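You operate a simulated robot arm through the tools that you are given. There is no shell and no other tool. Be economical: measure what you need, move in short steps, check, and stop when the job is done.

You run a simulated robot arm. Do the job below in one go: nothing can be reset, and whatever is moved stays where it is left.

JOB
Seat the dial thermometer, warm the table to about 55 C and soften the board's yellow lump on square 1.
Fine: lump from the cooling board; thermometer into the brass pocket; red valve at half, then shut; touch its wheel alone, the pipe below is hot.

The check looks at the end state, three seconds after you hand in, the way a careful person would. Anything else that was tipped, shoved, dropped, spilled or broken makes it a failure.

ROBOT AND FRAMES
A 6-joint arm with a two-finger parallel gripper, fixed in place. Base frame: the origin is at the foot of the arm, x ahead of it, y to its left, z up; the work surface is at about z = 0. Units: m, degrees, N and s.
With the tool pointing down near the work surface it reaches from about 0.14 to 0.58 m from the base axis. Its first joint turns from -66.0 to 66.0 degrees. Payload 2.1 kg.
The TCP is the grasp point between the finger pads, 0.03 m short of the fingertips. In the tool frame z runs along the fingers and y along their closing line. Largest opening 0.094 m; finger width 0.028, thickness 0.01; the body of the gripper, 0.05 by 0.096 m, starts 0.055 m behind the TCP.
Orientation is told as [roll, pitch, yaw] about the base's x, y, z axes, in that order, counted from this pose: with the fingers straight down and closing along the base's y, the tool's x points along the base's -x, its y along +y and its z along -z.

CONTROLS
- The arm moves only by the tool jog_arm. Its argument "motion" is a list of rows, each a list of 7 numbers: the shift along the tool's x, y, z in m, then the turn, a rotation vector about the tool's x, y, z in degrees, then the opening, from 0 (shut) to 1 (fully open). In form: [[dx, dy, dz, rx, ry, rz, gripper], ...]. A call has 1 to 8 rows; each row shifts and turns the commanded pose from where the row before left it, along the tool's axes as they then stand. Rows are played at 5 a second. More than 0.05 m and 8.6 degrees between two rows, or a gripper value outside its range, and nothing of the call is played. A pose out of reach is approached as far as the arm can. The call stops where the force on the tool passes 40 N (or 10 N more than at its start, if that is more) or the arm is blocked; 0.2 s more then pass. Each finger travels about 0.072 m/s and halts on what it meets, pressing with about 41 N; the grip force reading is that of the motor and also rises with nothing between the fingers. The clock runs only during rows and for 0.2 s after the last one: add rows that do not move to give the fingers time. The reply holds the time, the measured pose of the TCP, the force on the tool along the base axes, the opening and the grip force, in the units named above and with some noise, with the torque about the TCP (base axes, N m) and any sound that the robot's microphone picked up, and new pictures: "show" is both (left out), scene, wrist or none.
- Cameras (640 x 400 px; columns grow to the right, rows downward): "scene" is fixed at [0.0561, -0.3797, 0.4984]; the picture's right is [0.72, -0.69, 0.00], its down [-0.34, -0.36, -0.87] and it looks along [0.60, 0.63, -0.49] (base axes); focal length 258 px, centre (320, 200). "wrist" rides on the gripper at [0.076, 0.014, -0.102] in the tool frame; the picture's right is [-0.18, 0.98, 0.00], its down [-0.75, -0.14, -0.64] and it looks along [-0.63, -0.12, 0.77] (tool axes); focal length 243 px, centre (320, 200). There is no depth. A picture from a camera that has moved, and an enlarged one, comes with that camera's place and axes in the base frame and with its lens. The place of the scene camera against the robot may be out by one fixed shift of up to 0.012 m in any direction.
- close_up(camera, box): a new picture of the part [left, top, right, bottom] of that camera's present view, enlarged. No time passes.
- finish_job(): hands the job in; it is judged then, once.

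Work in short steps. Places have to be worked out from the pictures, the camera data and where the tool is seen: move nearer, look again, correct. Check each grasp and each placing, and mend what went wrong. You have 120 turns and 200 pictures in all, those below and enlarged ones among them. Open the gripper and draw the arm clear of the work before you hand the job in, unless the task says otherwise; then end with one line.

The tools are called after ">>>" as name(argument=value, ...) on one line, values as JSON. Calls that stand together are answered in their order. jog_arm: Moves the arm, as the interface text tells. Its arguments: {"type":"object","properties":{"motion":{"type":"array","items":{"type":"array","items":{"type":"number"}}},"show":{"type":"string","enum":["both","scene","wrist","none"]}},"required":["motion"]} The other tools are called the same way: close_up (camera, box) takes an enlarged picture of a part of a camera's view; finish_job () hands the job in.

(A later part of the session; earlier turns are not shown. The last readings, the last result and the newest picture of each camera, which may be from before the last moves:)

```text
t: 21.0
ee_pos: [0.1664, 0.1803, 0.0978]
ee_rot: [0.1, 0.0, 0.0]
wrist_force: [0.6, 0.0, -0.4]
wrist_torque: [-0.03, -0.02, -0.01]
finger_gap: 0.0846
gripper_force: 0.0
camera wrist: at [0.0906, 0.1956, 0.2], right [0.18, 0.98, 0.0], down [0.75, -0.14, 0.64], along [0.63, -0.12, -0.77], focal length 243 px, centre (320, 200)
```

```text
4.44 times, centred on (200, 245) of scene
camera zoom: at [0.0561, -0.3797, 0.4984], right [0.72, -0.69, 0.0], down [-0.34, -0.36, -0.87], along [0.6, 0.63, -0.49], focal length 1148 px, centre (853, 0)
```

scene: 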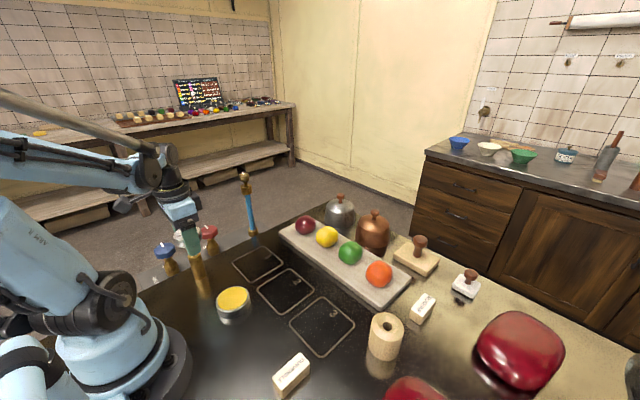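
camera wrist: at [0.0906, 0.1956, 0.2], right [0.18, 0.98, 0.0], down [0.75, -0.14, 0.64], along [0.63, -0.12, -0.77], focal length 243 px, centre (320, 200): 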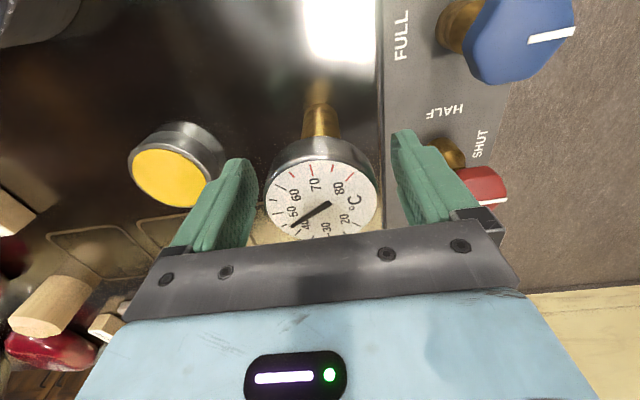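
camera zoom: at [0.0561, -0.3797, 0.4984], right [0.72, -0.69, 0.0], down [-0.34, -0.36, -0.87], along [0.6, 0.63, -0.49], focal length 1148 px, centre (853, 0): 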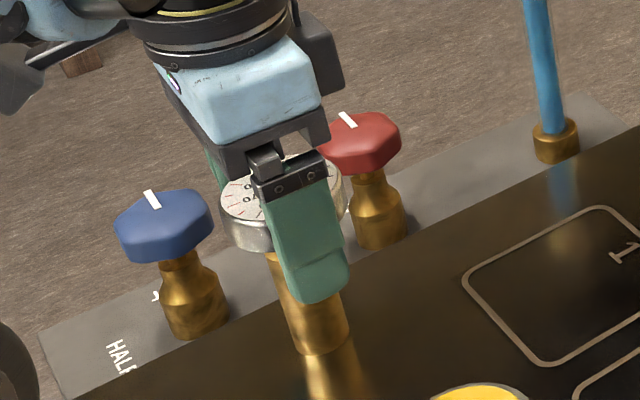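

It is seated and already reads about 42 °C. I'll draw straight up and look at it again.

>>> jog_arm(motion=[[0, 0, -0.02, 0, 0, 0, 0.9], [0, 0, -0.045, 0, 0, 0, 0.9], [0, 0, -0.045, 0, 0, 0, 0.9], [0, 0, -0.045, 0, 0, 0, 1], [0, 0, 0, 0, 0, 0, 1]])

>>> close_up(camera="wrist", box=[250, 20, 450, 160])

>>> close_up(camera="scene", box=[160, 200, 240, 290])

```text
t: 22.2
ee_pos: [0.1681, 0.18, 0.2524]
ee_rot: [-0.1, 0.1, 0.0]
wrist_force: [0.3, -0.3, -0.6]
wrist_torque: [0.03, 0.0, -0.04]
finger_gap: 0.0938
gripper_force: 0.0
camera wrist: at [0.0913, 0.1947, 0.3549], right [0.18, 0.98, 0.0], down [0.75, -0.14, 0.64], along [0.63, -0.12, -0.77], focal length 243 px, centre (320, 200)
```

scene: 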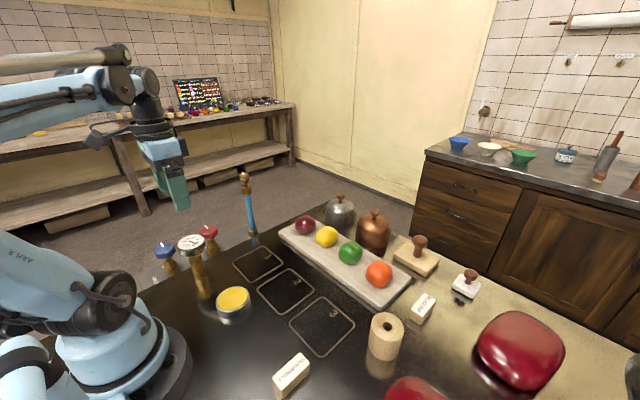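
wrist: 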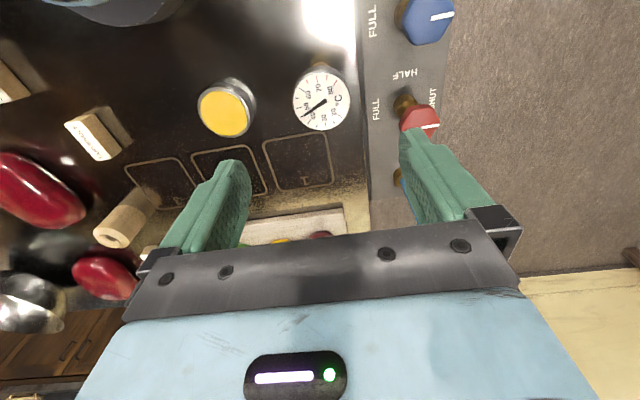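

```text
2.86 times, centred on (350, 90) of wrist
camera zoom: at [0.0913, 0.1947, 0.3549], right [0.18, 0.98, 0.0], down [0.75, -0.14, 0.64], along [0.63, -0.12, -0.77], focal length 693 px, centre (234, 514)
```

zoom: 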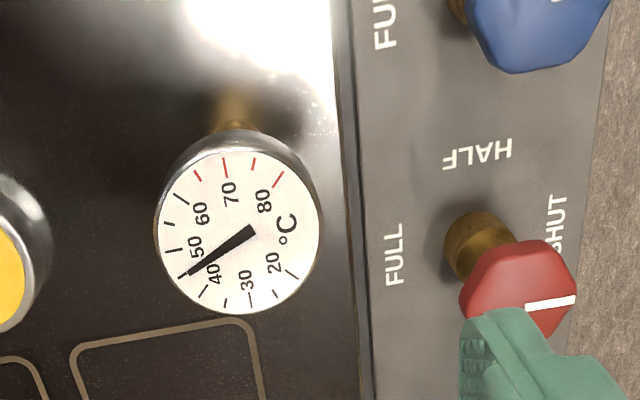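

```text
4.44 times, centred on (200, 245) of scene
camera zoom: at [0.0561, -0.3797, 0.4984], right [0.72, -0.69, 0.0], down [-0.34, -0.36, -0.87], along [0.6, 0.63, -0.49], focal length 1148 px, centre (853, 0)
```

zoom: 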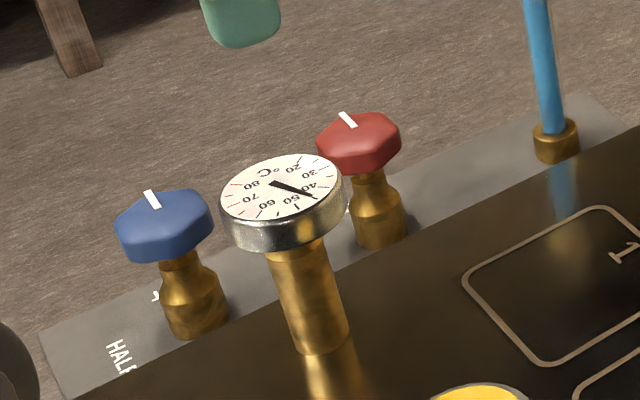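

The dial ticks are 5 °C apart and it reads about 45 °C. Next is the yellow lump on the board, at about (0.48,0.04), so I'll move to view it.

>>> jog_arm(motion=[[-0.02, -0.04, 0, 0, 0, 0, 1], [-0.04, -0.03, 0, 0, 0, 0, 1], [-0.045, -0.02, 0, 0, 0, 0, 1], [-0.045, -0.02, 0, 0, 0, 0, 1], [-0.045, -0.02, 0, 0, 0, 0, 1], [-0.04, -0.01, 0, 0, 0, 0, 1], [0, 0, 0.03, 0, 0, 0, 1], [0, 0, 0, 0, 0, 0, 1]])

>>> close_up(camera="scene", box=[160, 200, 240, 290])

```text
t: 24.0
ee_pos: [0.4012, 0.0402, 0.2241]
ee_rot: [0.0, -0.1, 0.0]
wrist_force: [-0.1, 1.0, 0.4]
wrist_torque: [0.02, 0.02, -0.03]
finger_gap: 0.0937
gripper_force: 0.1
camera wrist: at [0.3251, 0.0558, 0.3263], right [0.18, 0.98, 0.0], down [0.75, -0.14, 0.64], along [0.63, -0.12, -0.77], focal length 243 px, centre (320, 200)
```

scene: 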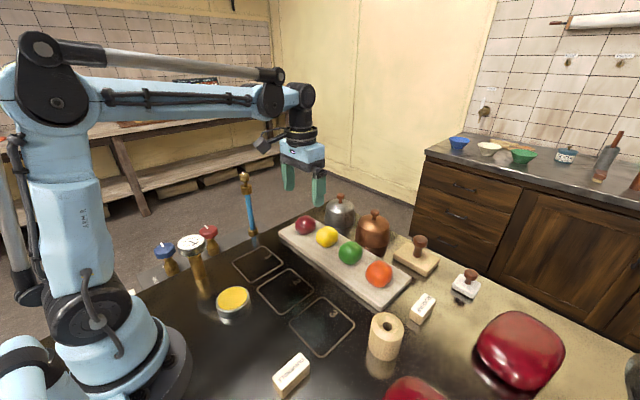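
wrist: 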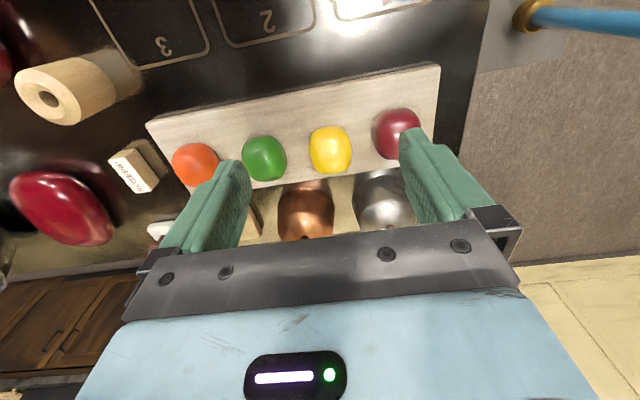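

```text
4.44 times, centred on (200, 245) of scene
camera zoom: at [0.0561, -0.3797, 0.4984], right [0.72, -0.69, 0.0], down [-0.34, -0.36, -0.87], along [0.6, 0.63, -0.49], focal length 1148 px, centre (853, 0)
```

zoom: 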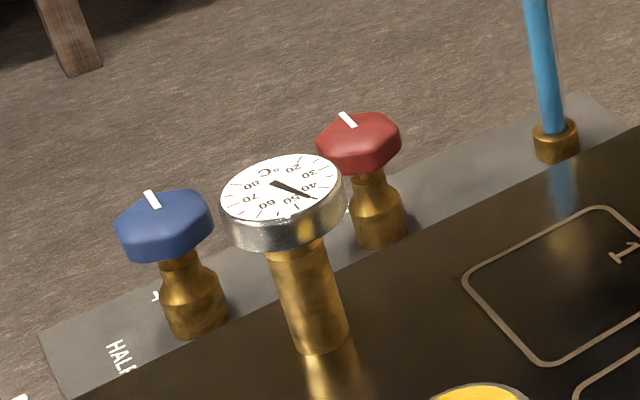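

The yellow lump is at about (0.477,0.041), with neighbours about 0.087 away on each side in y. I'll close to 0.08 opening, hover above it and check.

>>> jog_arm(motion=[[-0.038, 0, 0.02, 0, 0, 0, 0.85], [-0.038, 0.001, 0.03, 0, 0, 0, 0.82], [0, 0, 0.04, 0, 0, 0, 0.82], [0, 0, 0, 0, 0, 0, 0.82]])

>>> close_up(camera="scene", box=[270, 170, 400, 280])

```text
t: 25.0
ee_pos: [0.4793, 0.0426, 0.1355]
ee_rot: [0.0, 0.0, 0.0]
wrist_force: [0.6, -0.1, 0.4]
wrist_torque: [0.0, 0.01, -0.01]
finger_gap: 0.0774
gripper_force: 0.1
camera wrist: at [0.4029, 0.0588, 0.2369], right [0.18, 0.98, 0.0], down [0.75, -0.14, 0.64], along [0.63, -0.12, -0.77], focal length 243 px, centre (320, 200)
```

scene: 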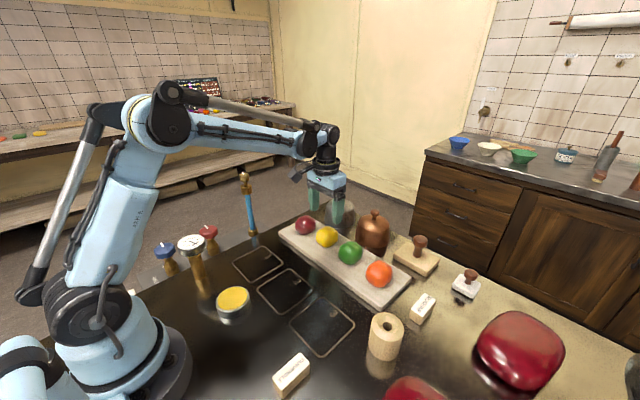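
wrist: 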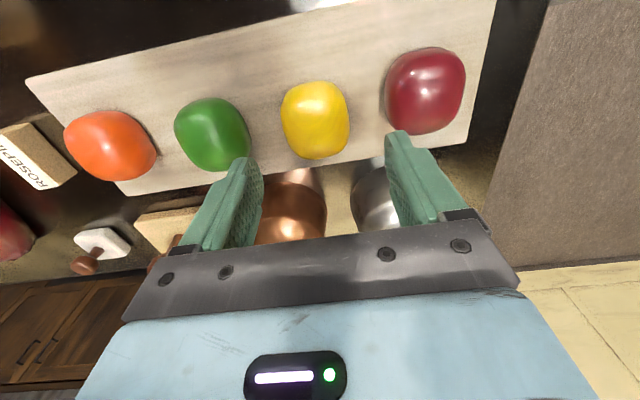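

```text
3.64 times, centred on (335, 225) of scene
camera zoom: at [0.0561, -0.3797, 0.4984], right [0.72, -0.69, 0.0], down [-0.34, -0.36, -0.87], along [0.6, 0.63, -0.49], focal length 939 px, centre (266, 109)
```

zoom: 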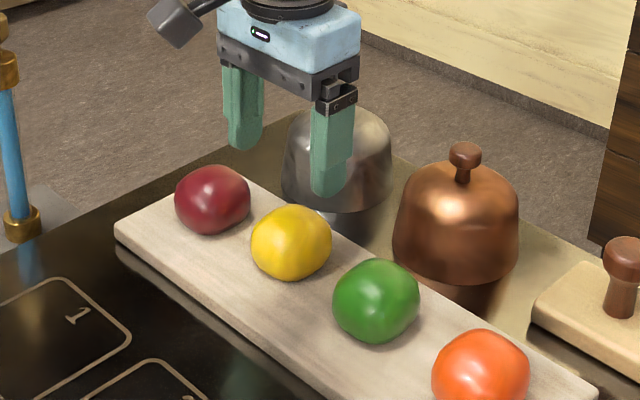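

The yellow lump is at (0.479,0.040). I'll centre on it, narrow to about 0.073 so both fingers clear the neighbours, and go partly down.

>>> jog_arm(motion=[[0, -0.0025, 0, 0, 0, 0, 0.775], [0, 0, 0.02, 0, 0, 0, 0.775], [0, 0, 0.02, 0, 0, 0, 0.775], [0, 0, 0, 0, 0, 0, 0.775]])

>>> close_up(camera="scene", box=[270, 170, 400, 280])

```text
t: 26.0
ee_pos: [0.4795, 0.0387, 0.0964]
ee_rot: [0.0, 0.1, 0.0]
wrist_force: [-0.2, 0.7, -0.7]
wrist_torque: [0.04, -0.01, -0.01]
finger_gap: 0.0728
gripper_force: 0.0
camera wrist: at [0.4023, 0.0547, 0.1958], right [0.18, 0.98, 0.0], down [0.75, -0.14, 0.64], along [0.63, -0.12, -0.77], focal length 243 px, centre (320, 200)
```

scene: 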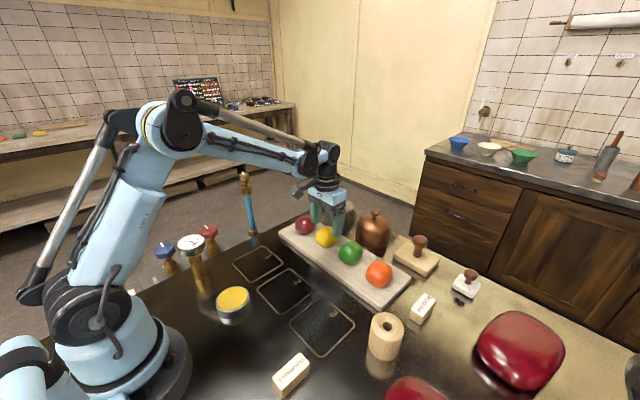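
wrist: 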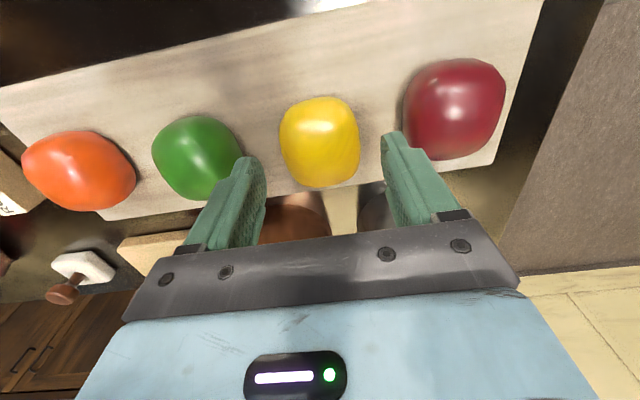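

```text
3.64 times, centred on (335, 225) of scene
camera zoom: at [0.0561, -0.3797, 0.4984], right [0.72, -0.69, 0.0], down [-0.34, -0.36, -0.87], along [0.6, 0.63, -0.49], focal length 939 px, centre (266, 109)
```

zoom: 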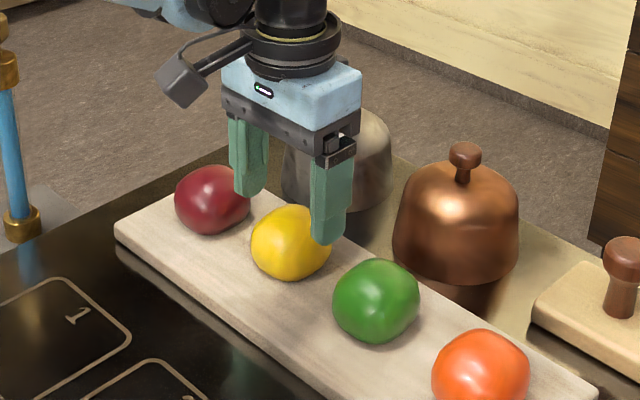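

The lump lies centred between the fingers with gaps to its neighbours on both sides. I'll go down to z≈0.057.

>>> jog_arm(motion=[[0, 0.001, 0.015, 0, 0, 0, 0.775], [0, 0, 0.015, 0, 0, 0, 0.775], [0, 0, 0.009, 0, 0, 0, 0.775], [0, 0, 0, 0, 0, 0, 0.775]])

>>> close_up(camera="scene", box=[270, 170, 400, 280])

```text
t: 27.0
ee_pos: [0.4799, 0.0414, 0.0542]
ee_rot: [0.0, -0.1, 0.0]
wrist_force: [0.8, 0.0, -0.2]
wrist_torque: [0.02, 0.02, -0.04]
finger_gap: 0.0729
gripper_force: 0.1
camera wrist: at [0.4025, 0.0563, 0.1567], right [0.18, 0.98, 0.0], down [0.75, -0.14, 0.64], along [0.63, -0.12, -0.77], focal length 243 px, centre (320, 200)
```

scene: 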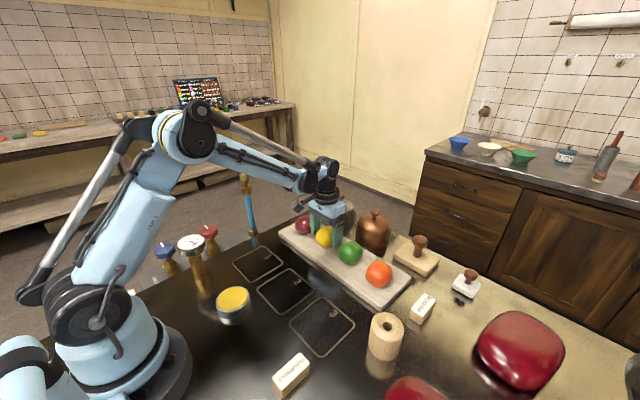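
wrist: 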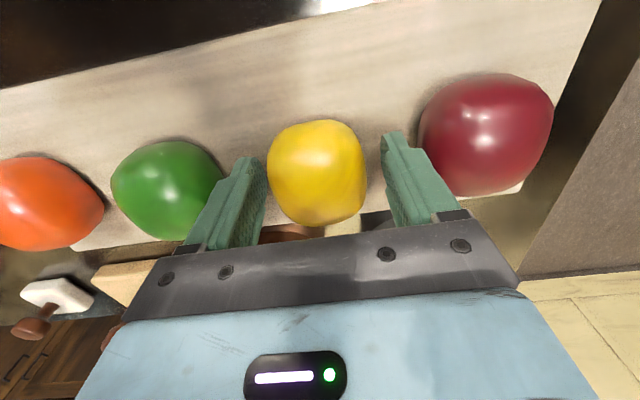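

```text
3.64 times, centred on (335, 225) of scene
camera zoom: at [0.0561, -0.3797, 0.4984], right [0.72, -0.69, 0.0], down [-0.34, -0.36, -0.87], along [0.6, 0.63, -0.49], focal length 939 px, centre (266, 109)
```

zoom: 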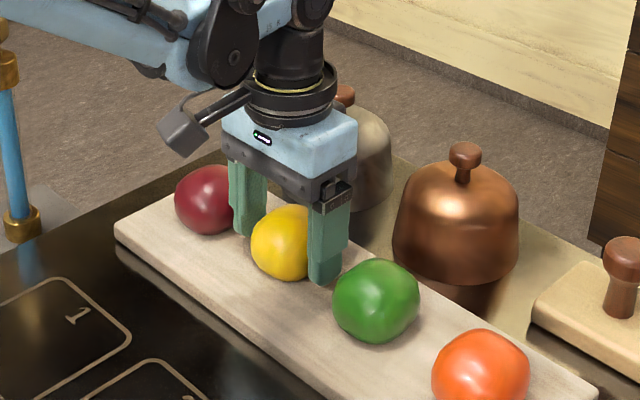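

The lump is between the pads at (0.477,0.041), so I'll close on it.

>>> jog_arm(motion=[[0.002, 0, 0, 0, 0, 0, 0.65], [0, 0, 0, 0, 0, 0, 0.55], [0, 0, 0, 0, 0, 0, 0.5], [0, 0, 0, 0, 0, 0, 0.5]], show="wrist")

```text
t: 28.0
ee_pos: [0.477, 0.0396, 0.0536]
ee_rot: [-0.1, 0.0, -0.1]
wrist_force: [0.7, -0.2, 1.9]
wrist_torque: [0.02, -0.01, 0.01]
finger_gap: 0.0551
gripper_force: 40.6
camera wrist: at [0.4003, 0.0558, 0.1564], right [0.18, 0.98, 0.0], down [0.75, -0.14, 0.64], along [0.63, -0.12, -0.77], focal length 243 px, centre (320, 200)
```

wrist: 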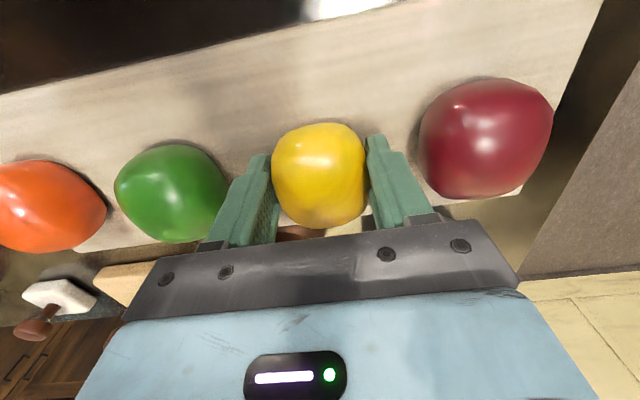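

The lump is held at 0.055 gap. I'll lift straight up.

>>> jog_arm(motion=[[0, 0, -0.015, 0, 0, 0, 0.5], [0, 0, -0.03, 0, 0, 0, 0.5], [0, 0, -0.04, 0, 0, 0, 0.5], [0, 0, -0.03, 0, 0, 0, 0.5], [0, 0, 0, 0, 0, 0, 0.5]])

>>> close_up(camera="scene", box=[210, 150, 400, 290])

```text
t: 29.2
ee_pos: [0.4768, 0.0409, 0.169]
ee_rot: [0.1, 0.0, 0.0]
wrist_force: [-1.0, 0.7, -1.8]
wrist_torque: [-0.02, -0.03, -0.02]
finger_gap: 0.0547
gripper_force: 41.3
camera wrist: at [0.4009, 0.0569, 0.2703], right [0.18, 0.98, 0.0], down [0.75, -0.14, 0.64], along [0.63, -0.12, -0.77], focal length 243 px, centre (320, 200)
```

scene: 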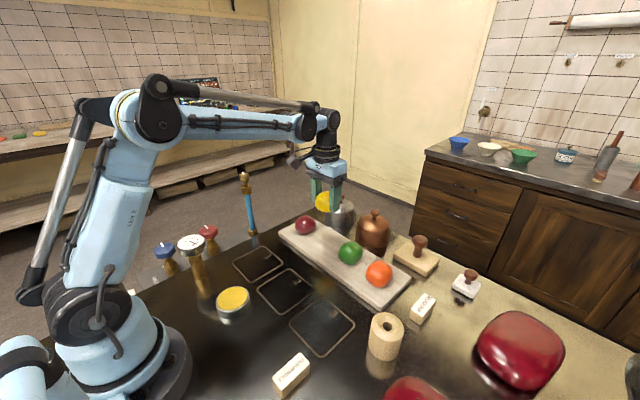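
wrist: 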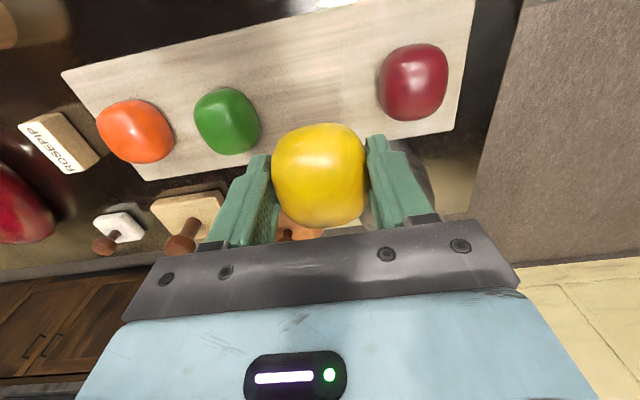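

```text
2.86 times, centred on (305, 220) of scene
camera zoom: at [0.0561, -0.3797, 0.4984], right [0.72, -0.69, 0.0], down [-0.34, -0.36, -0.87], along [0.6, 0.63, -0.49], focal length 738 px, centre (363, 143)
```

zoom: 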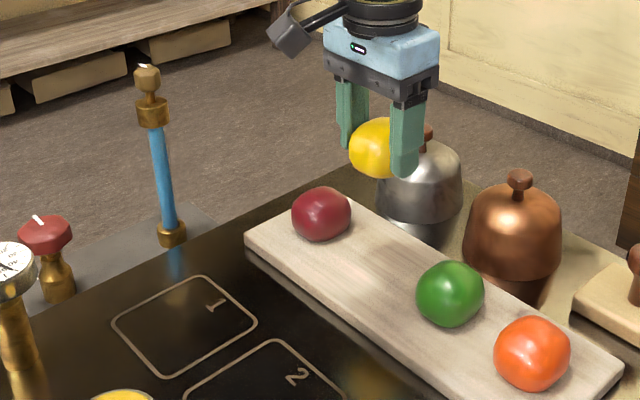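

The lump is in hand. Both cameras put square 1's centre at about (0.296,0.122), so I'll carry it there at this height.

>>> jog_arm(motion=[[0.04, 0, 0, 0, 0, 0, 0.5], [0.045, 0.02, 0, 0, 0, 0, 0.5], [0.045, 0.03, 0, 0, 0, 0, 0.5], [0.04, 0.03, 0, 0, 0, 0, 0.5], [0.011, 0.001, 0.02, 0, 0, 0, 0.5], [0, 0, 0.03, 0, 0, 0, 0.5], [0, 0, 0, 0, 0, 0, 0.5]])

>>> close_up(camera="scene", box=[160, 190, 320, 300])

```text
refused: row 3 steps farther than a row can; nothing moved
```

```text
3.64 times, centred on (240, 245) of scene
camera zoom: at [0.0561, -0.3797, 0.4984], right [0.72, -0.69, 0.0], down [-0.34, -0.36, -0.87], along [0.6, 0.63, -0.49], focal length 939 px, centre (611, 36)
```

zoom: 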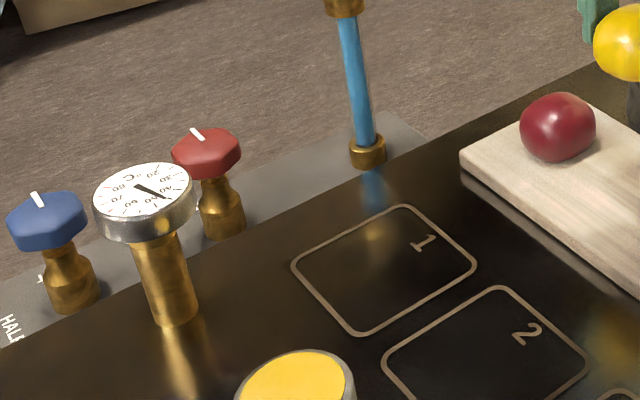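

A row step was too long, so I'll resend the same move with shorter steps.

>>> jog_arm(motion=[[0.04, 0, 0, 0, 0, 0, 0.5], [0.04, 0.02, 0, 0, 0, 0, 0.5], [0.035, 0.025, 0, 0, 0, 0, 0.5], [0.035, 0.025, 0, 0, 0, 0, 0.5], [0.031, 0.011, 0.01, 0, 0, 0, 0.5], [0, 0, 0.04, 0, 0, 0, 0.5], [0, 0, 0, 0, 0, 0, 0.5]])

>>> close_up(camera="scene", box=[160, 190, 320, 300])

```text
t: 30.8
ee_pos: [0.296, 0.121, 0.1192]
ee_rot: [0.0, 0.0, 0.1]
wrist_force: [0.1, -0.2, -1.1]
wrist_torque: [0.0, 0.0, -0.01]
finger_gap: 0.0551
gripper_force: 40.9
camera wrist: at [0.2195, 0.1367, 0.2216], right [0.18, 0.98, 0.0], down [0.75, -0.14, 0.64], along [0.63, -0.12, -0.77], focal length 243 px, centre (320, 200)
```

scene: 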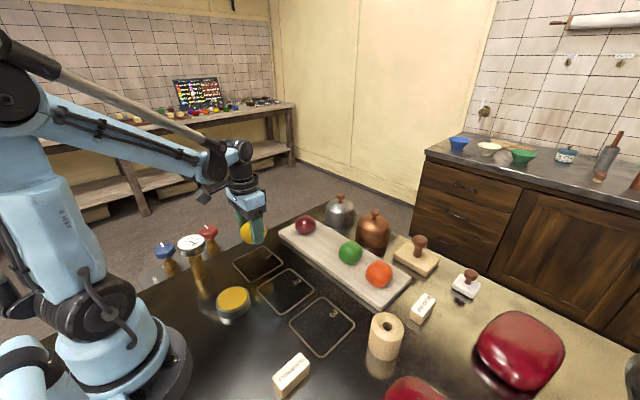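
wrist: 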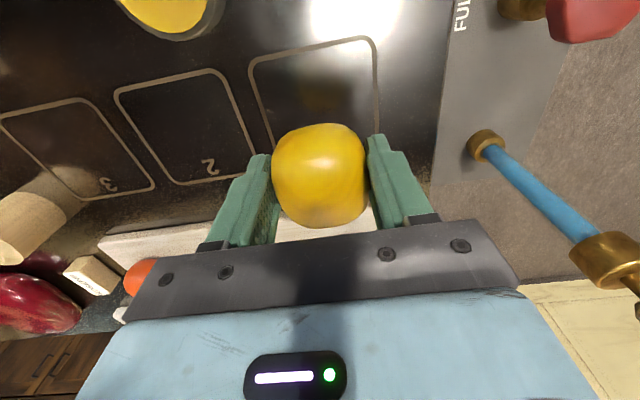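

```text
3.64 times, centred on (240, 245) of scene
camera zoom: at [0.0561, -0.3797, 0.4984], right [0.72, -0.69, 0.0], down [-0.34, -0.36, -0.87], along [0.6, 0.63, -0.49], focal length 939 px, centre (611, 36)
```

zoom: 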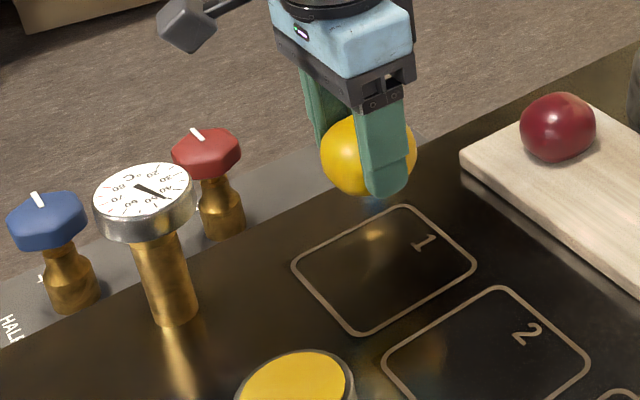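

The wrist view refines the square's centre to (0.300,0.123), about 0.10 on a side. I'll adjust and lower it.

>>> jog_arm(motion=[[-0.004, 0.002, 0.02, 0, 0, 0, 0.5], [0, 0, 0.03, 0, 0, 0, 0.5], [0, 0, 0.02, 0, 0, 0, 0.5], [0, 0, 0.004, 0, 0, 0, 0.5], [0, 0, 0.003, 0, 0, 0, 0.5], [0, 0, 0, 0, 0, 0, 0.5]], show="none")

>>> close_up(camera="scene", box=[180, 190, 320, 300])

```text
t: 32.2
ee_pos: [0.3004, 0.1237, 0.0422]
ee_rot: [0.1, 0.0, 0.0]
wrist_force: [-0.3, 0.0, -1.1]
wrist_torque: [-0.03, 0.0, -0.04]
finger_gap: 0.0549
gripper_force: 41.1
```

```text
3.64 times, centred on (250, 245) of scene
camera zoom: at [0.0561, -0.3797, 0.4984], right [0.72, -0.69, 0.0], down [-0.34, -0.36, -0.87], along [0.6, 0.63, -0.49], focal length 939 px, centre (574, 36)
```

zoom: 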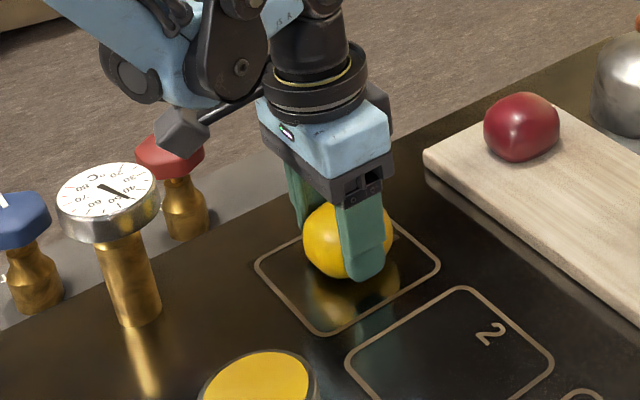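

The lump is close to the table, so I'll lower it in 1.5 mm steps watching for contact force.

>>> jog_arm(motion=[[0, 0, 0.0015, 0, 0, 0, 0.5], [0, 0, 0.0015, 0, 0, 0, 0.5], [0, 0, 0.0015, 0, 0, 0, 0.5], [0, 0, 0, 0, 0, 0, 0.5]], show="none")

>>> close_up(camera="scene", box=[220, 210, 300, 280])

```text
t: 33.2
ee_pos: [0.2998, 0.1231, 0.0388]
ee_rot: [0.1, -0.1, 0.1]
wrist_force: [-0.1, -0.7, -0.4]
wrist_torque: [-0.02, 0.0, -0.02]
finger_gap: 0.0547
gripper_force: 40.6
```

```text
5.71 times, centred on (260, 245) of scene
camera zoom: at [0.0561, -0.3797, 0.4984], right [0.72, -0.69, 0.0], down [-0.34, -0.36, -0.87], along [0.6, 0.63, -0.49], focal length 1475 px, centre (663, -57)
```

zoom: 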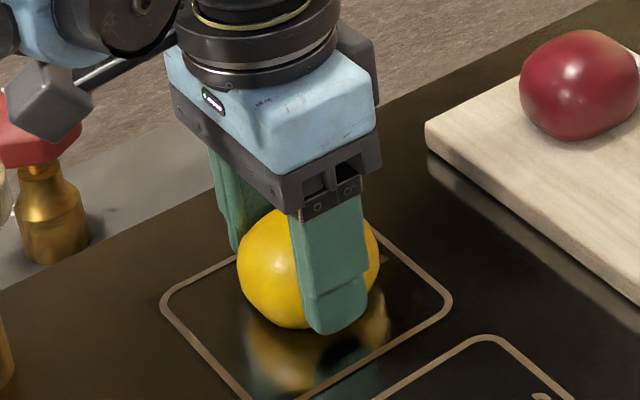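

There's no contact yet, so I'll go a bit lower.

>>> jog_arm(motion=[[0, 0, 0.0015, 0, 0, 0, 0.5], [0, 0, 0.0015, 0, 0, 0, 0.5], [0, 0, 0.0015, 0, 0, 0, 0.5], [0, 0, 0, 0, 0, 0, 0.5]], show="none")

```text
t: 33.9
ee_pos: [0.2999, 0.124, 0.0353]
ee_rot: [0.1, 0.0, 0.0]
wrist_force: [-2.4, 0.5, 13.3]
wrist_torque: [0.02, -0.13, 0.03]
finger_gap: 0.0549
gripper_force: 41.1
stopped in row 3: the force on the tool passed its limit at 48 N (the readings are from after the stop); the commanded pose is now the measured one
```

The lump is on the table. I'll release it gently and lift away.

>>> jog_arm(motion=[[0, 0, 0, 0, 0, 0, 0.62], [0, 0, 0, 0, 0, 0, 0.75], [0, 0, 0, 0, 0, 0, 0.85], [0, 0, 0, 0, 0, 0, 0.85], [0, 0, -0.03, 0, 0, 0, 0.85], [0, 0, -0.045, 0, 0, 0, 0.9], [0, 0, -0.045, 0, 0, 0, 0.9], [0, 0, -0.045, 0, 0, 0, 0.9]])

>>> close_up(camera="scene", box=[160, 190, 300, 290])

```text
t: 35.7
ee_pos: [0.3004, 0.1226, 0.2003]
ee_rot: [0.0, 0.0, 0.0]
wrist_force: [0.9, -0.2, 0.5]
wrist_torque: [-0.01, 0.01, 0.01]
finger_gap: 0.0845
gripper_force: 0.1
camera wrist: at [0.2236, 0.1389, 0.302], right [0.18, 0.98, 0.0], down [0.75, -0.14, 0.64], along [0.63, -0.12, -0.77], focal length 243 px, centre (320, 200)
```

scene: 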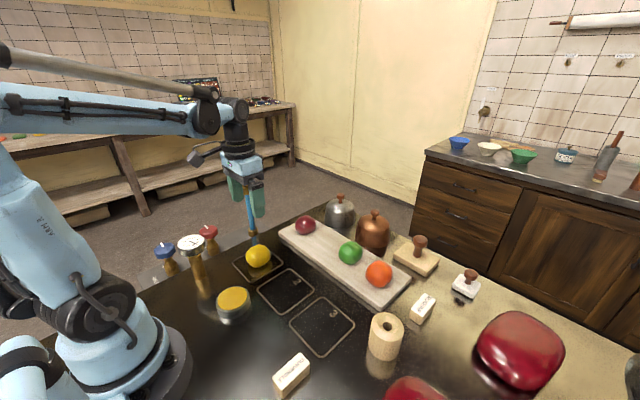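
wrist: 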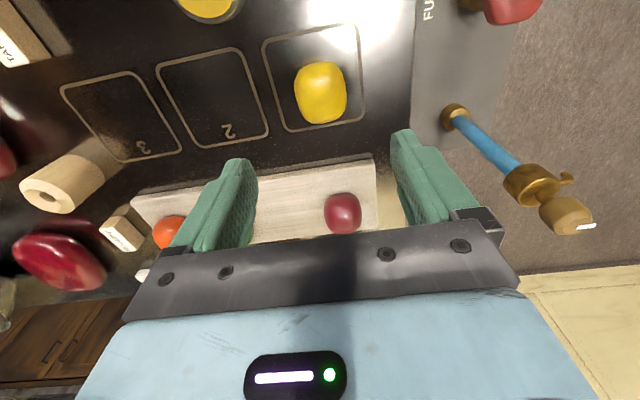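

```text
4.00 times, centred on (230, 240) of scene
camera zoom: at [0.0561, -0.3797, 0.4984], right [0.72, -0.69, 0.0], down [-0.34, -0.36, -0.87], along [0.6, 0.63, -0.49], focal length 1033 px, centre (680, 40)
```

zoom: 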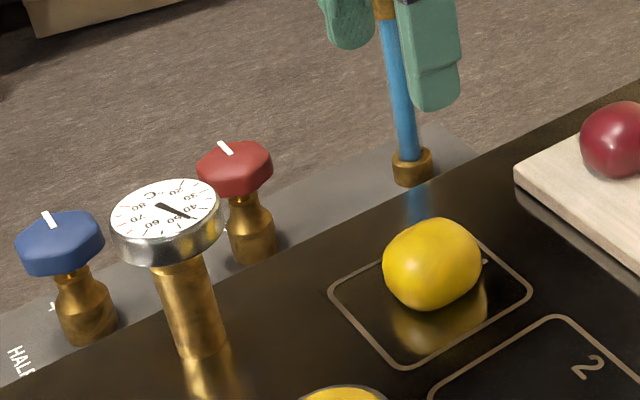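

The lump sits inside square 1 and the dial still shows about 45 °C. Next I'll go over to the red wheel and look at it from above.

>>> jog_arm(motion=[[0.03, 0.03, 0, 0, 0, 0, 0.9], [0.03, 0.03, 0, 0, 0, 0, 0.9], [0.03, 0.03, 0, 0, 0, 0, 0.9], [0.01, 0.012, 0, 0, 0, 0, 0.9], [0, 0, 0, 0, 0, 0, 0.9]])

>>> close_up(camera="wrist", box=[260, 40, 440, 190])

>>> close_up(camera="scene", box=[160, 190, 260, 280])

```text
t: 36.9
ee_pos: [0.1997, 0.2251, 0.1999]
ee_rot: [0.0, 0.0, 0.0]
wrist_force: [0.1, 0.2, -0.5]
wrist_torque: [0.03, -0.01, 0.0]
finger_gap: 0.0845
gripper_force: 0.1
camera wrist: at [0.1238, 0.2418, 0.3013], right [0.18, 0.98, 0.0], down [0.75, -0.14, 0.64], along [0.63, -0.12, -0.77], focal length 243 px, centre (320, 200)
```

scene: 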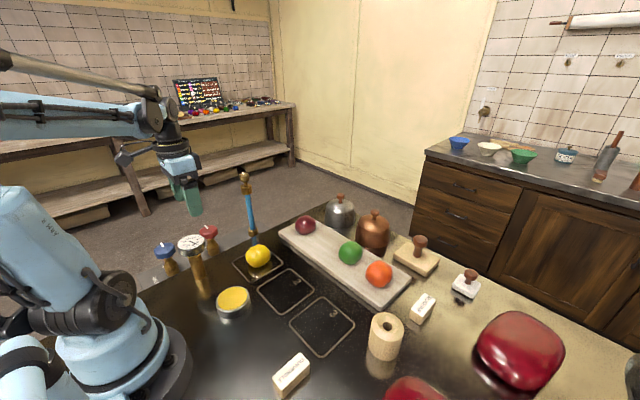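
wrist: 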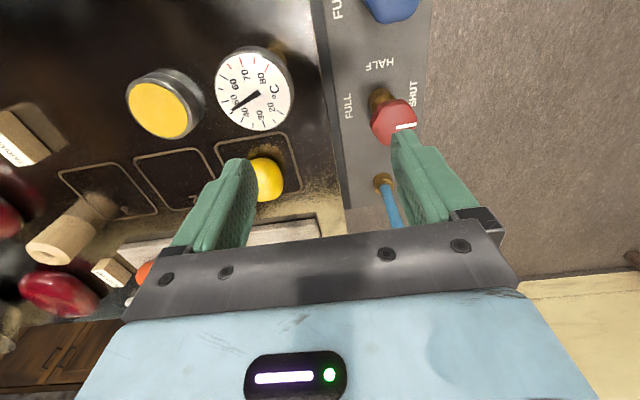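

```text
2.67 times, centred on (350, 115) of wrist
camera zoom: at [0.1238, 0.2418, 0.3013], right [0.18, 0.98, 0.0], down [0.75, -0.14, 0.64], along [0.63, -0.12, -0.77], focal length 647 px, centre (240, 427)
```

zoom: 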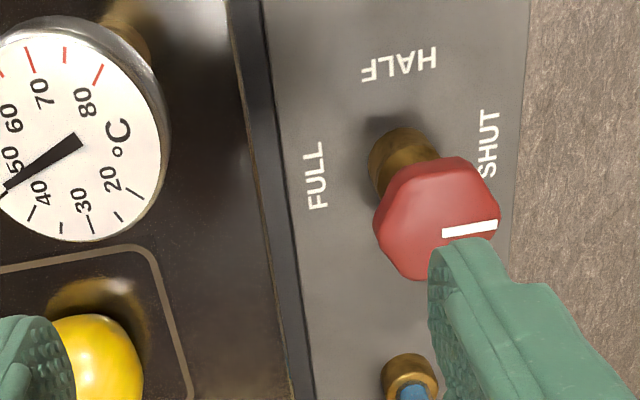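

```text
4.44 times, centred on (210, 235) of scene
camera zoom: at [0.0561, -0.3797, 0.4984], right [0.72, -0.69, 0.0], down [-0.34, -0.36, -0.87], along [0.6, 0.63, -0.49], focal length 1148 px, centre (809, 44)
```

zoom: 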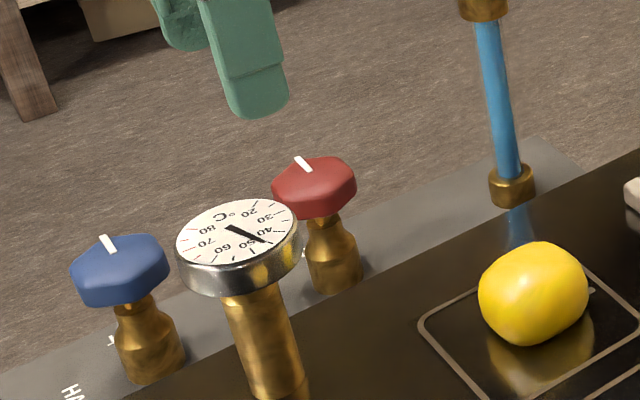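

Triangulating both views, the valve plate sits below the table, and the red wheel is at about (0.2485,0.305) with its top near z≈0.03. I'll hover above that and look again.

>>> jog_arm(motion=[[-0.025, 0.04, 0, 0, 0, 0, 0.9], [-0.024, 0.04, 0, 0, 0, 0, 0.9], [0, 0, 0.03, 0, 0, 0, 0.9], [0, 0, 0, 0, 0, 0, 0.9]])

>>> close_up(camera="wrist", box=[240, 40, 420, 190])

>>> close_up(camera="scene", box=[160, 190, 260, 280])

```text
t: 37.9
ee_pos: [0.2468, 0.3056, 0.1713]
ee_rot: [0.1, 0.0, 0.0]
wrist_force: [0.4, 0.6, 0.7]
wrist_torque: [-0.01, 0.03, 0.02]
finger_gap: 0.0847
gripper_force: 0.1
camera wrist: at [0.1693, 0.321, 0.2723], right [0.18, 0.98, 0.0], down [0.75, -0.14, 0.64], along [0.63, -0.12, -0.77], focal length 243 px, centre (320, 200)
```

scene: 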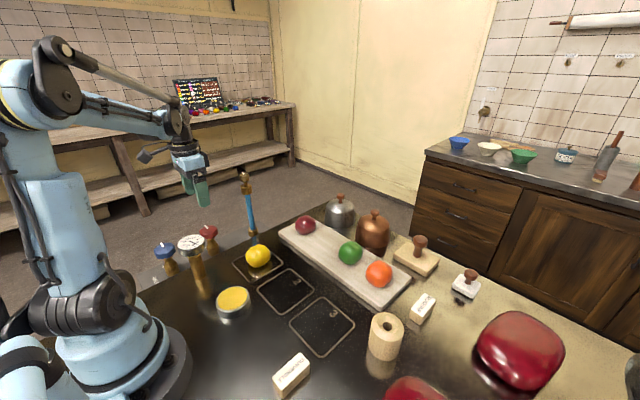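
wrist: 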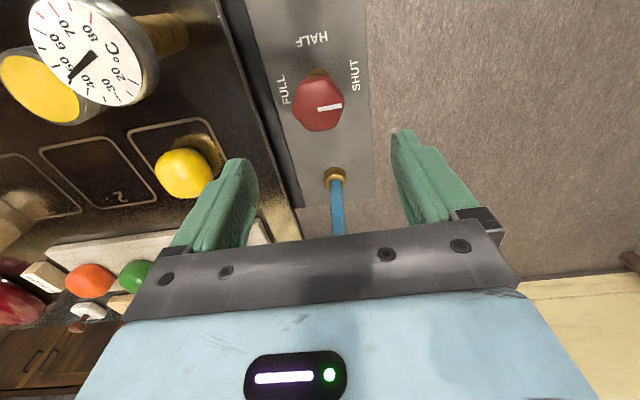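

```text
2.67 times, centred on (330, 115) of wrist
camera zoom: at [0.1693, 0.321, 0.2723], right [0.18, 0.98, 0.0], down [0.75, -0.14, 0.64], along [0.63, -0.12, -0.77], focal length 647 px, centre (293, 427)
```

zoom: 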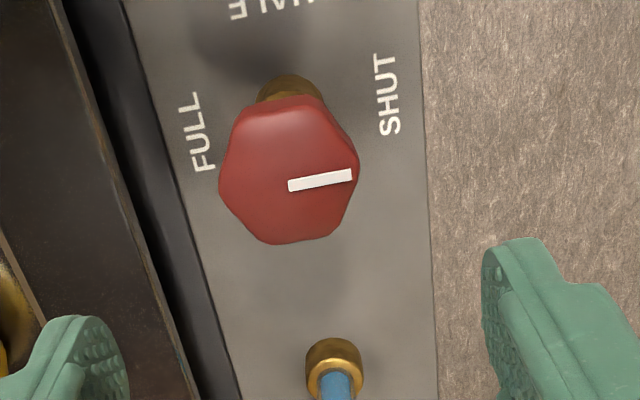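

```text
4.44 times, centred on (210, 235) of scene
camera zoom: at [0.0561, -0.3797, 0.4984], right [0.72, -0.69, 0.0], down [-0.34, -0.36, -0.87], along [0.6, 0.63, -0.49], focal length 1148 px, centre (809, 44)
```

zoom: 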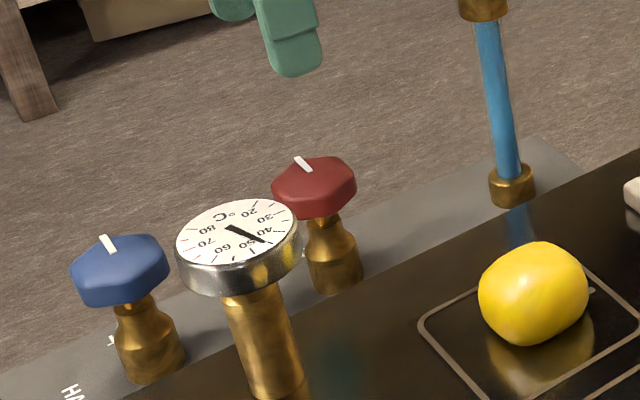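

The red wheel is now fixed at (0.248,0.304), top z≈0.031, about 0.05 across, and the turn to HALF is +90° about z. I'll pre-rotate to yaw -45° at hover height so the turn can sweep to +45°.

>>> jog_arm(motion=[[0, 0, 0, 0, 0, 7.5, 0.85], [0, 0, 0, 0, 0, 7.5, 0.82], [0, 0, 0, 0, 0, 7.5, 0.82], [0, 0, 0, 0, 0, 7.5, 0.82], [0, 0, 0, 0, 0, 7.5, 0.82], [0, 0, 0, 0, 0, 7.5, 0.82], [0, 0, 0, 0, 0, 0, 0.82]])

>>> close_up(camera="wrist", box=[200, 40, 420, 200])

```text
t: 39.5
ee_pos: [0.2481, 0.3059, 0.1692]
ee_rot: [0.1, 0.0, -45.1]
wrist_force: [0.7, 0.4, -0.3]
wrist_torque: [-0.02, 0.0, 0.02]
finger_gap: 0.0773
gripper_force: 0.0
camera wrist: at [0.2043, 0.3707, 0.2721], right [0.83, 0.56, 0.0], down [0.43, -0.63, 0.64], along [0.36, -0.53, -0.77], focal length 243 px, centre (320, 200)
```

scene: 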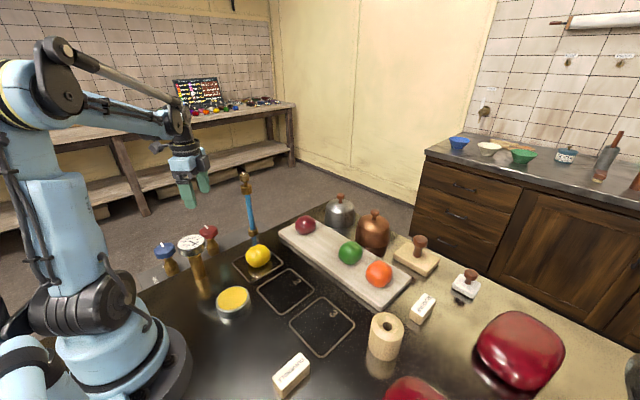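
wrist: 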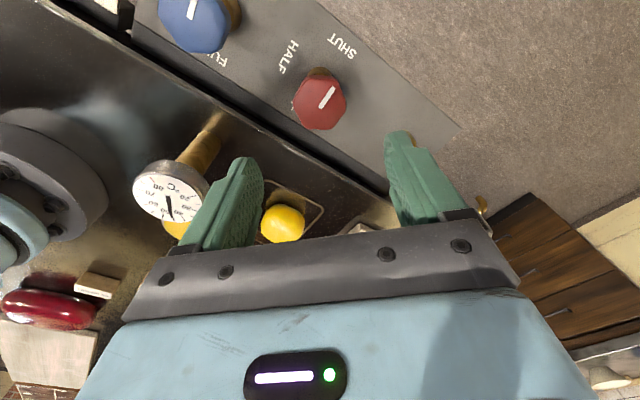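

```text
2.50 times, centred on (310, 120) of wrist
camera zoom: at [0.2043, 0.3707, 0.2721], right [0.83, 0.56, 0.0], down [0.43, -0.63, 0.64], along [0.36, -0.53, -0.77], focal length 606 px, centre (345, 400)
```

zoom: 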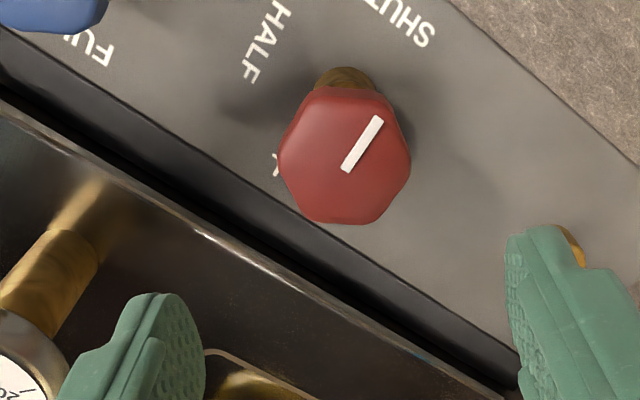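

The wheel reads (0.2487,0.305), so it's centred. I'll descend to z≈0.075, tips just above the wheel, and check.

>>> jog_arm(motion=[[0, 0, 0.04, 0, 0, 0, 0.82], [0, 0, 0.04, 0, 0, 0, 0.82], [0, 0, 0.014, 0, 0, 0, 0.82], [0, 0, 0, 0, 0, 0, 0.82]])

>>> close_up(camera="scene", box=[160, 190, 260, 280])

```text
t: 40.5
ee_pos: [0.2489, 0.3047, 0.0769]
ee_rot: [0.1, 0.1, -44.9]
wrist_force: [-1.0, -0.1, 0.9]
wrist_torque: [0.0, -0.04, -0.01]
finger_gap: 0.077
gripper_force: 0.0
camera wrist: at [0.2044, 0.3698, 0.1785], right [0.83, 0.56, 0.0], down [0.43, -0.63, 0.64], along [0.36, -0.53, -0.77], focal length 243 px, centre (320, 200)
```

scene: 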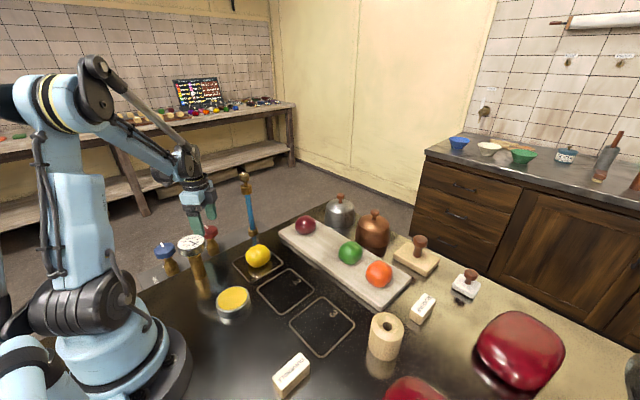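
wrist: 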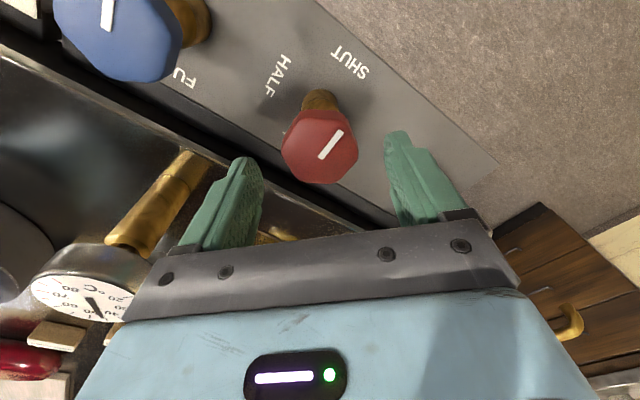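

```text
4.44 times, centred on (210, 235) of scene
camera zoom: at [0.0561, -0.3797, 0.4984], right [0.72, -0.69, 0.0], down [-0.34, -0.36, -0.87], along [0.6, 0.63, -0.49], focal length 1148 px, centre (809, 44)
```

zoom: 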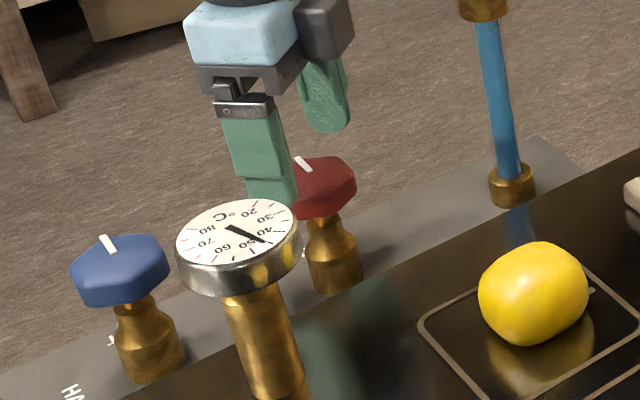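

The wheel is centred between the pads at (0.248,0.305,0.03). I'll go down to TCP z≈0.043 and look.

>>> jog_arm(motion=[[0, 0, 0.015, 0, 0, 0, 0.82], [0, 0, 0.012, 0, 0, 0, 0.82], [0, 0, 0.007, 0, 0, 0, 0.82], [0, 0, 0, 0, 0, 0, 0.82]], show="wrist")

>>> close_up(camera="scene", box=[160, 190, 260, 280])

```text
t: 41.5
ee_pos: [0.2481, 0.3037, 0.0428]
ee_rot: [0.1, 0.0, -44.9]
wrist_force: [0.8, 0.2, -0.1]
wrist_torque: [0.01, 0.01, 0.03]
finger_gap: 0.0771
gripper_force: 0.0
camera wrist: at [0.2042, 0.3695, 0.1443], right [0.82, 0.57, 0.0], down [0.43, -0.63, 0.64], along [0.36, -0.53, -0.77], focal length 243 px, centre (320, 200)
```

wrist: 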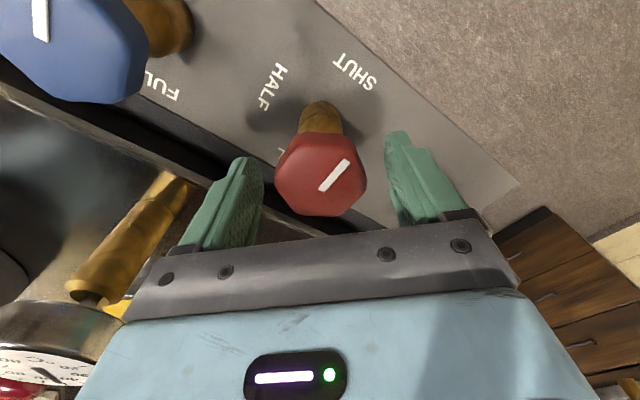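

```text
4.44 times, centred on (210, 235) of scene
camera zoom: at [0.0561, -0.3797, 0.4984], right [0.72, -0.69, 0.0], down [-0.34, -0.36, -0.87], along [0.6, 0.63, -0.49], focal length 1148 px, centre (809, 44)
```

zoom: 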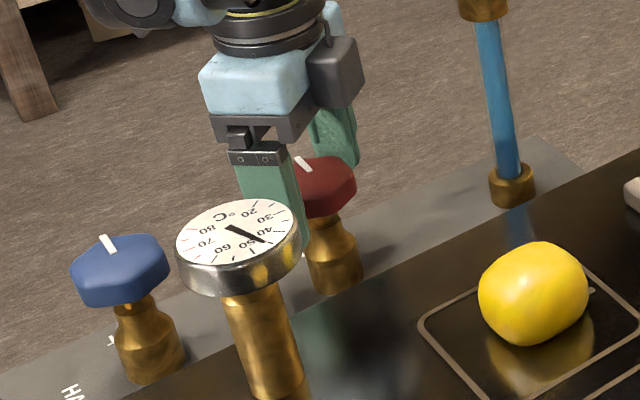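

The fingers straddle the wheel clear of everything. I'll close on it.

>>> jog_arm(motion=[[0, 0, 0, 0, 0, 0, 0.65], [0, 0, 0, 0, 0, 0, 0.55], [0, 0, 0, 0, 0, 0, 0.45], [0, 0, 0, 0, 0, 0, 0.45], [0, 0, 0, 0, 0, 0, 0.45]], show="wrist")

>>> close_up(camera="scene", box=[160, 190, 260, 280])

```text
t: 42.7
ee_pos: [0.2491, 0.3041, 0.0427]
ee_rot: [0.1, -0.1, -45.0]
wrist_force: [2.6, 1.6, -3.9]
wrist_torque: [0.12, -0.08, 0.01]
finger_gap: 0.0489
gripper_force: 44.9
camera wrist: at [0.2042, 0.3696, 0.1445], right [0.82, 0.57, 0.0], down [0.43, -0.63, 0.64], along [0.36, -0.53, -0.77], focal length 243 px, centre (320, 200)
```

wrist: 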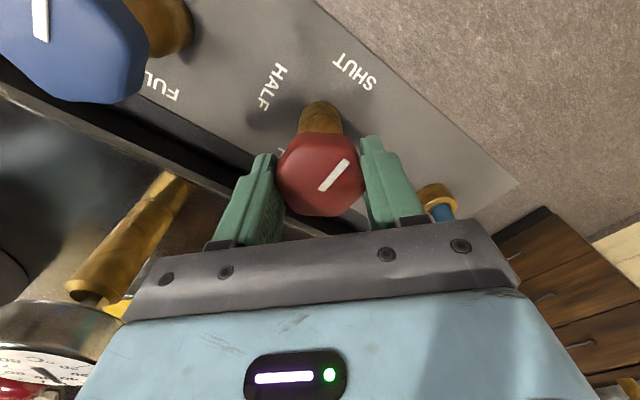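

```text
4.44 times, centred on (210, 235) of scene
camera zoom: at [0.0561, -0.3797, 0.4984], right [0.72, -0.69, 0.0], down [-0.34, -0.36, -0.87], along [0.6, 0.63, -0.49], focal length 1148 px, centre (809, 44)
```

zoom: 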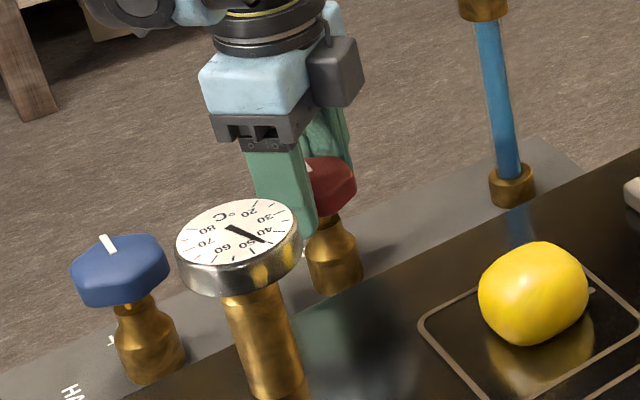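

The grip on the wheel is firm, and the dial still reads 45. I'll start turning toward HALF by 30° as a test.

>>> jog_arm(motion=[[0, 0, 0, 0, 0, -7.5, 0.45], [0, 0, 0, 0, 0, -7.5, 0.45], [0, 0, 0, 0, 0, -7.5, 0.45], [0, 0, 0, 0, 0, -7.5, 0.45]], show="wrist")

```text
t: 43.7
ee_pos: [0.2497, 0.3025, 0.0422]
ee_rot: [-0.2, 0.0, -14.8]
wrist_force: [-10.7, -11.8, 12.1]
wrist_torque: [-0.94, -0.46, -0.03]
finger_gap: 0.0491
gripper_force: 45.2
camera wrist: at [0.1778, 0.3386, 0.1444], right [0.43, 0.9, 0.0], down [0.69, -0.33, 0.64], along [0.58, -0.28, -0.77], focal length 243 px, centre (320, 200)
```

wrist: 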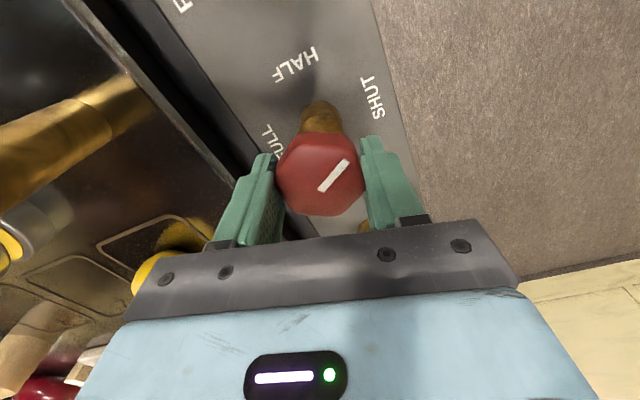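

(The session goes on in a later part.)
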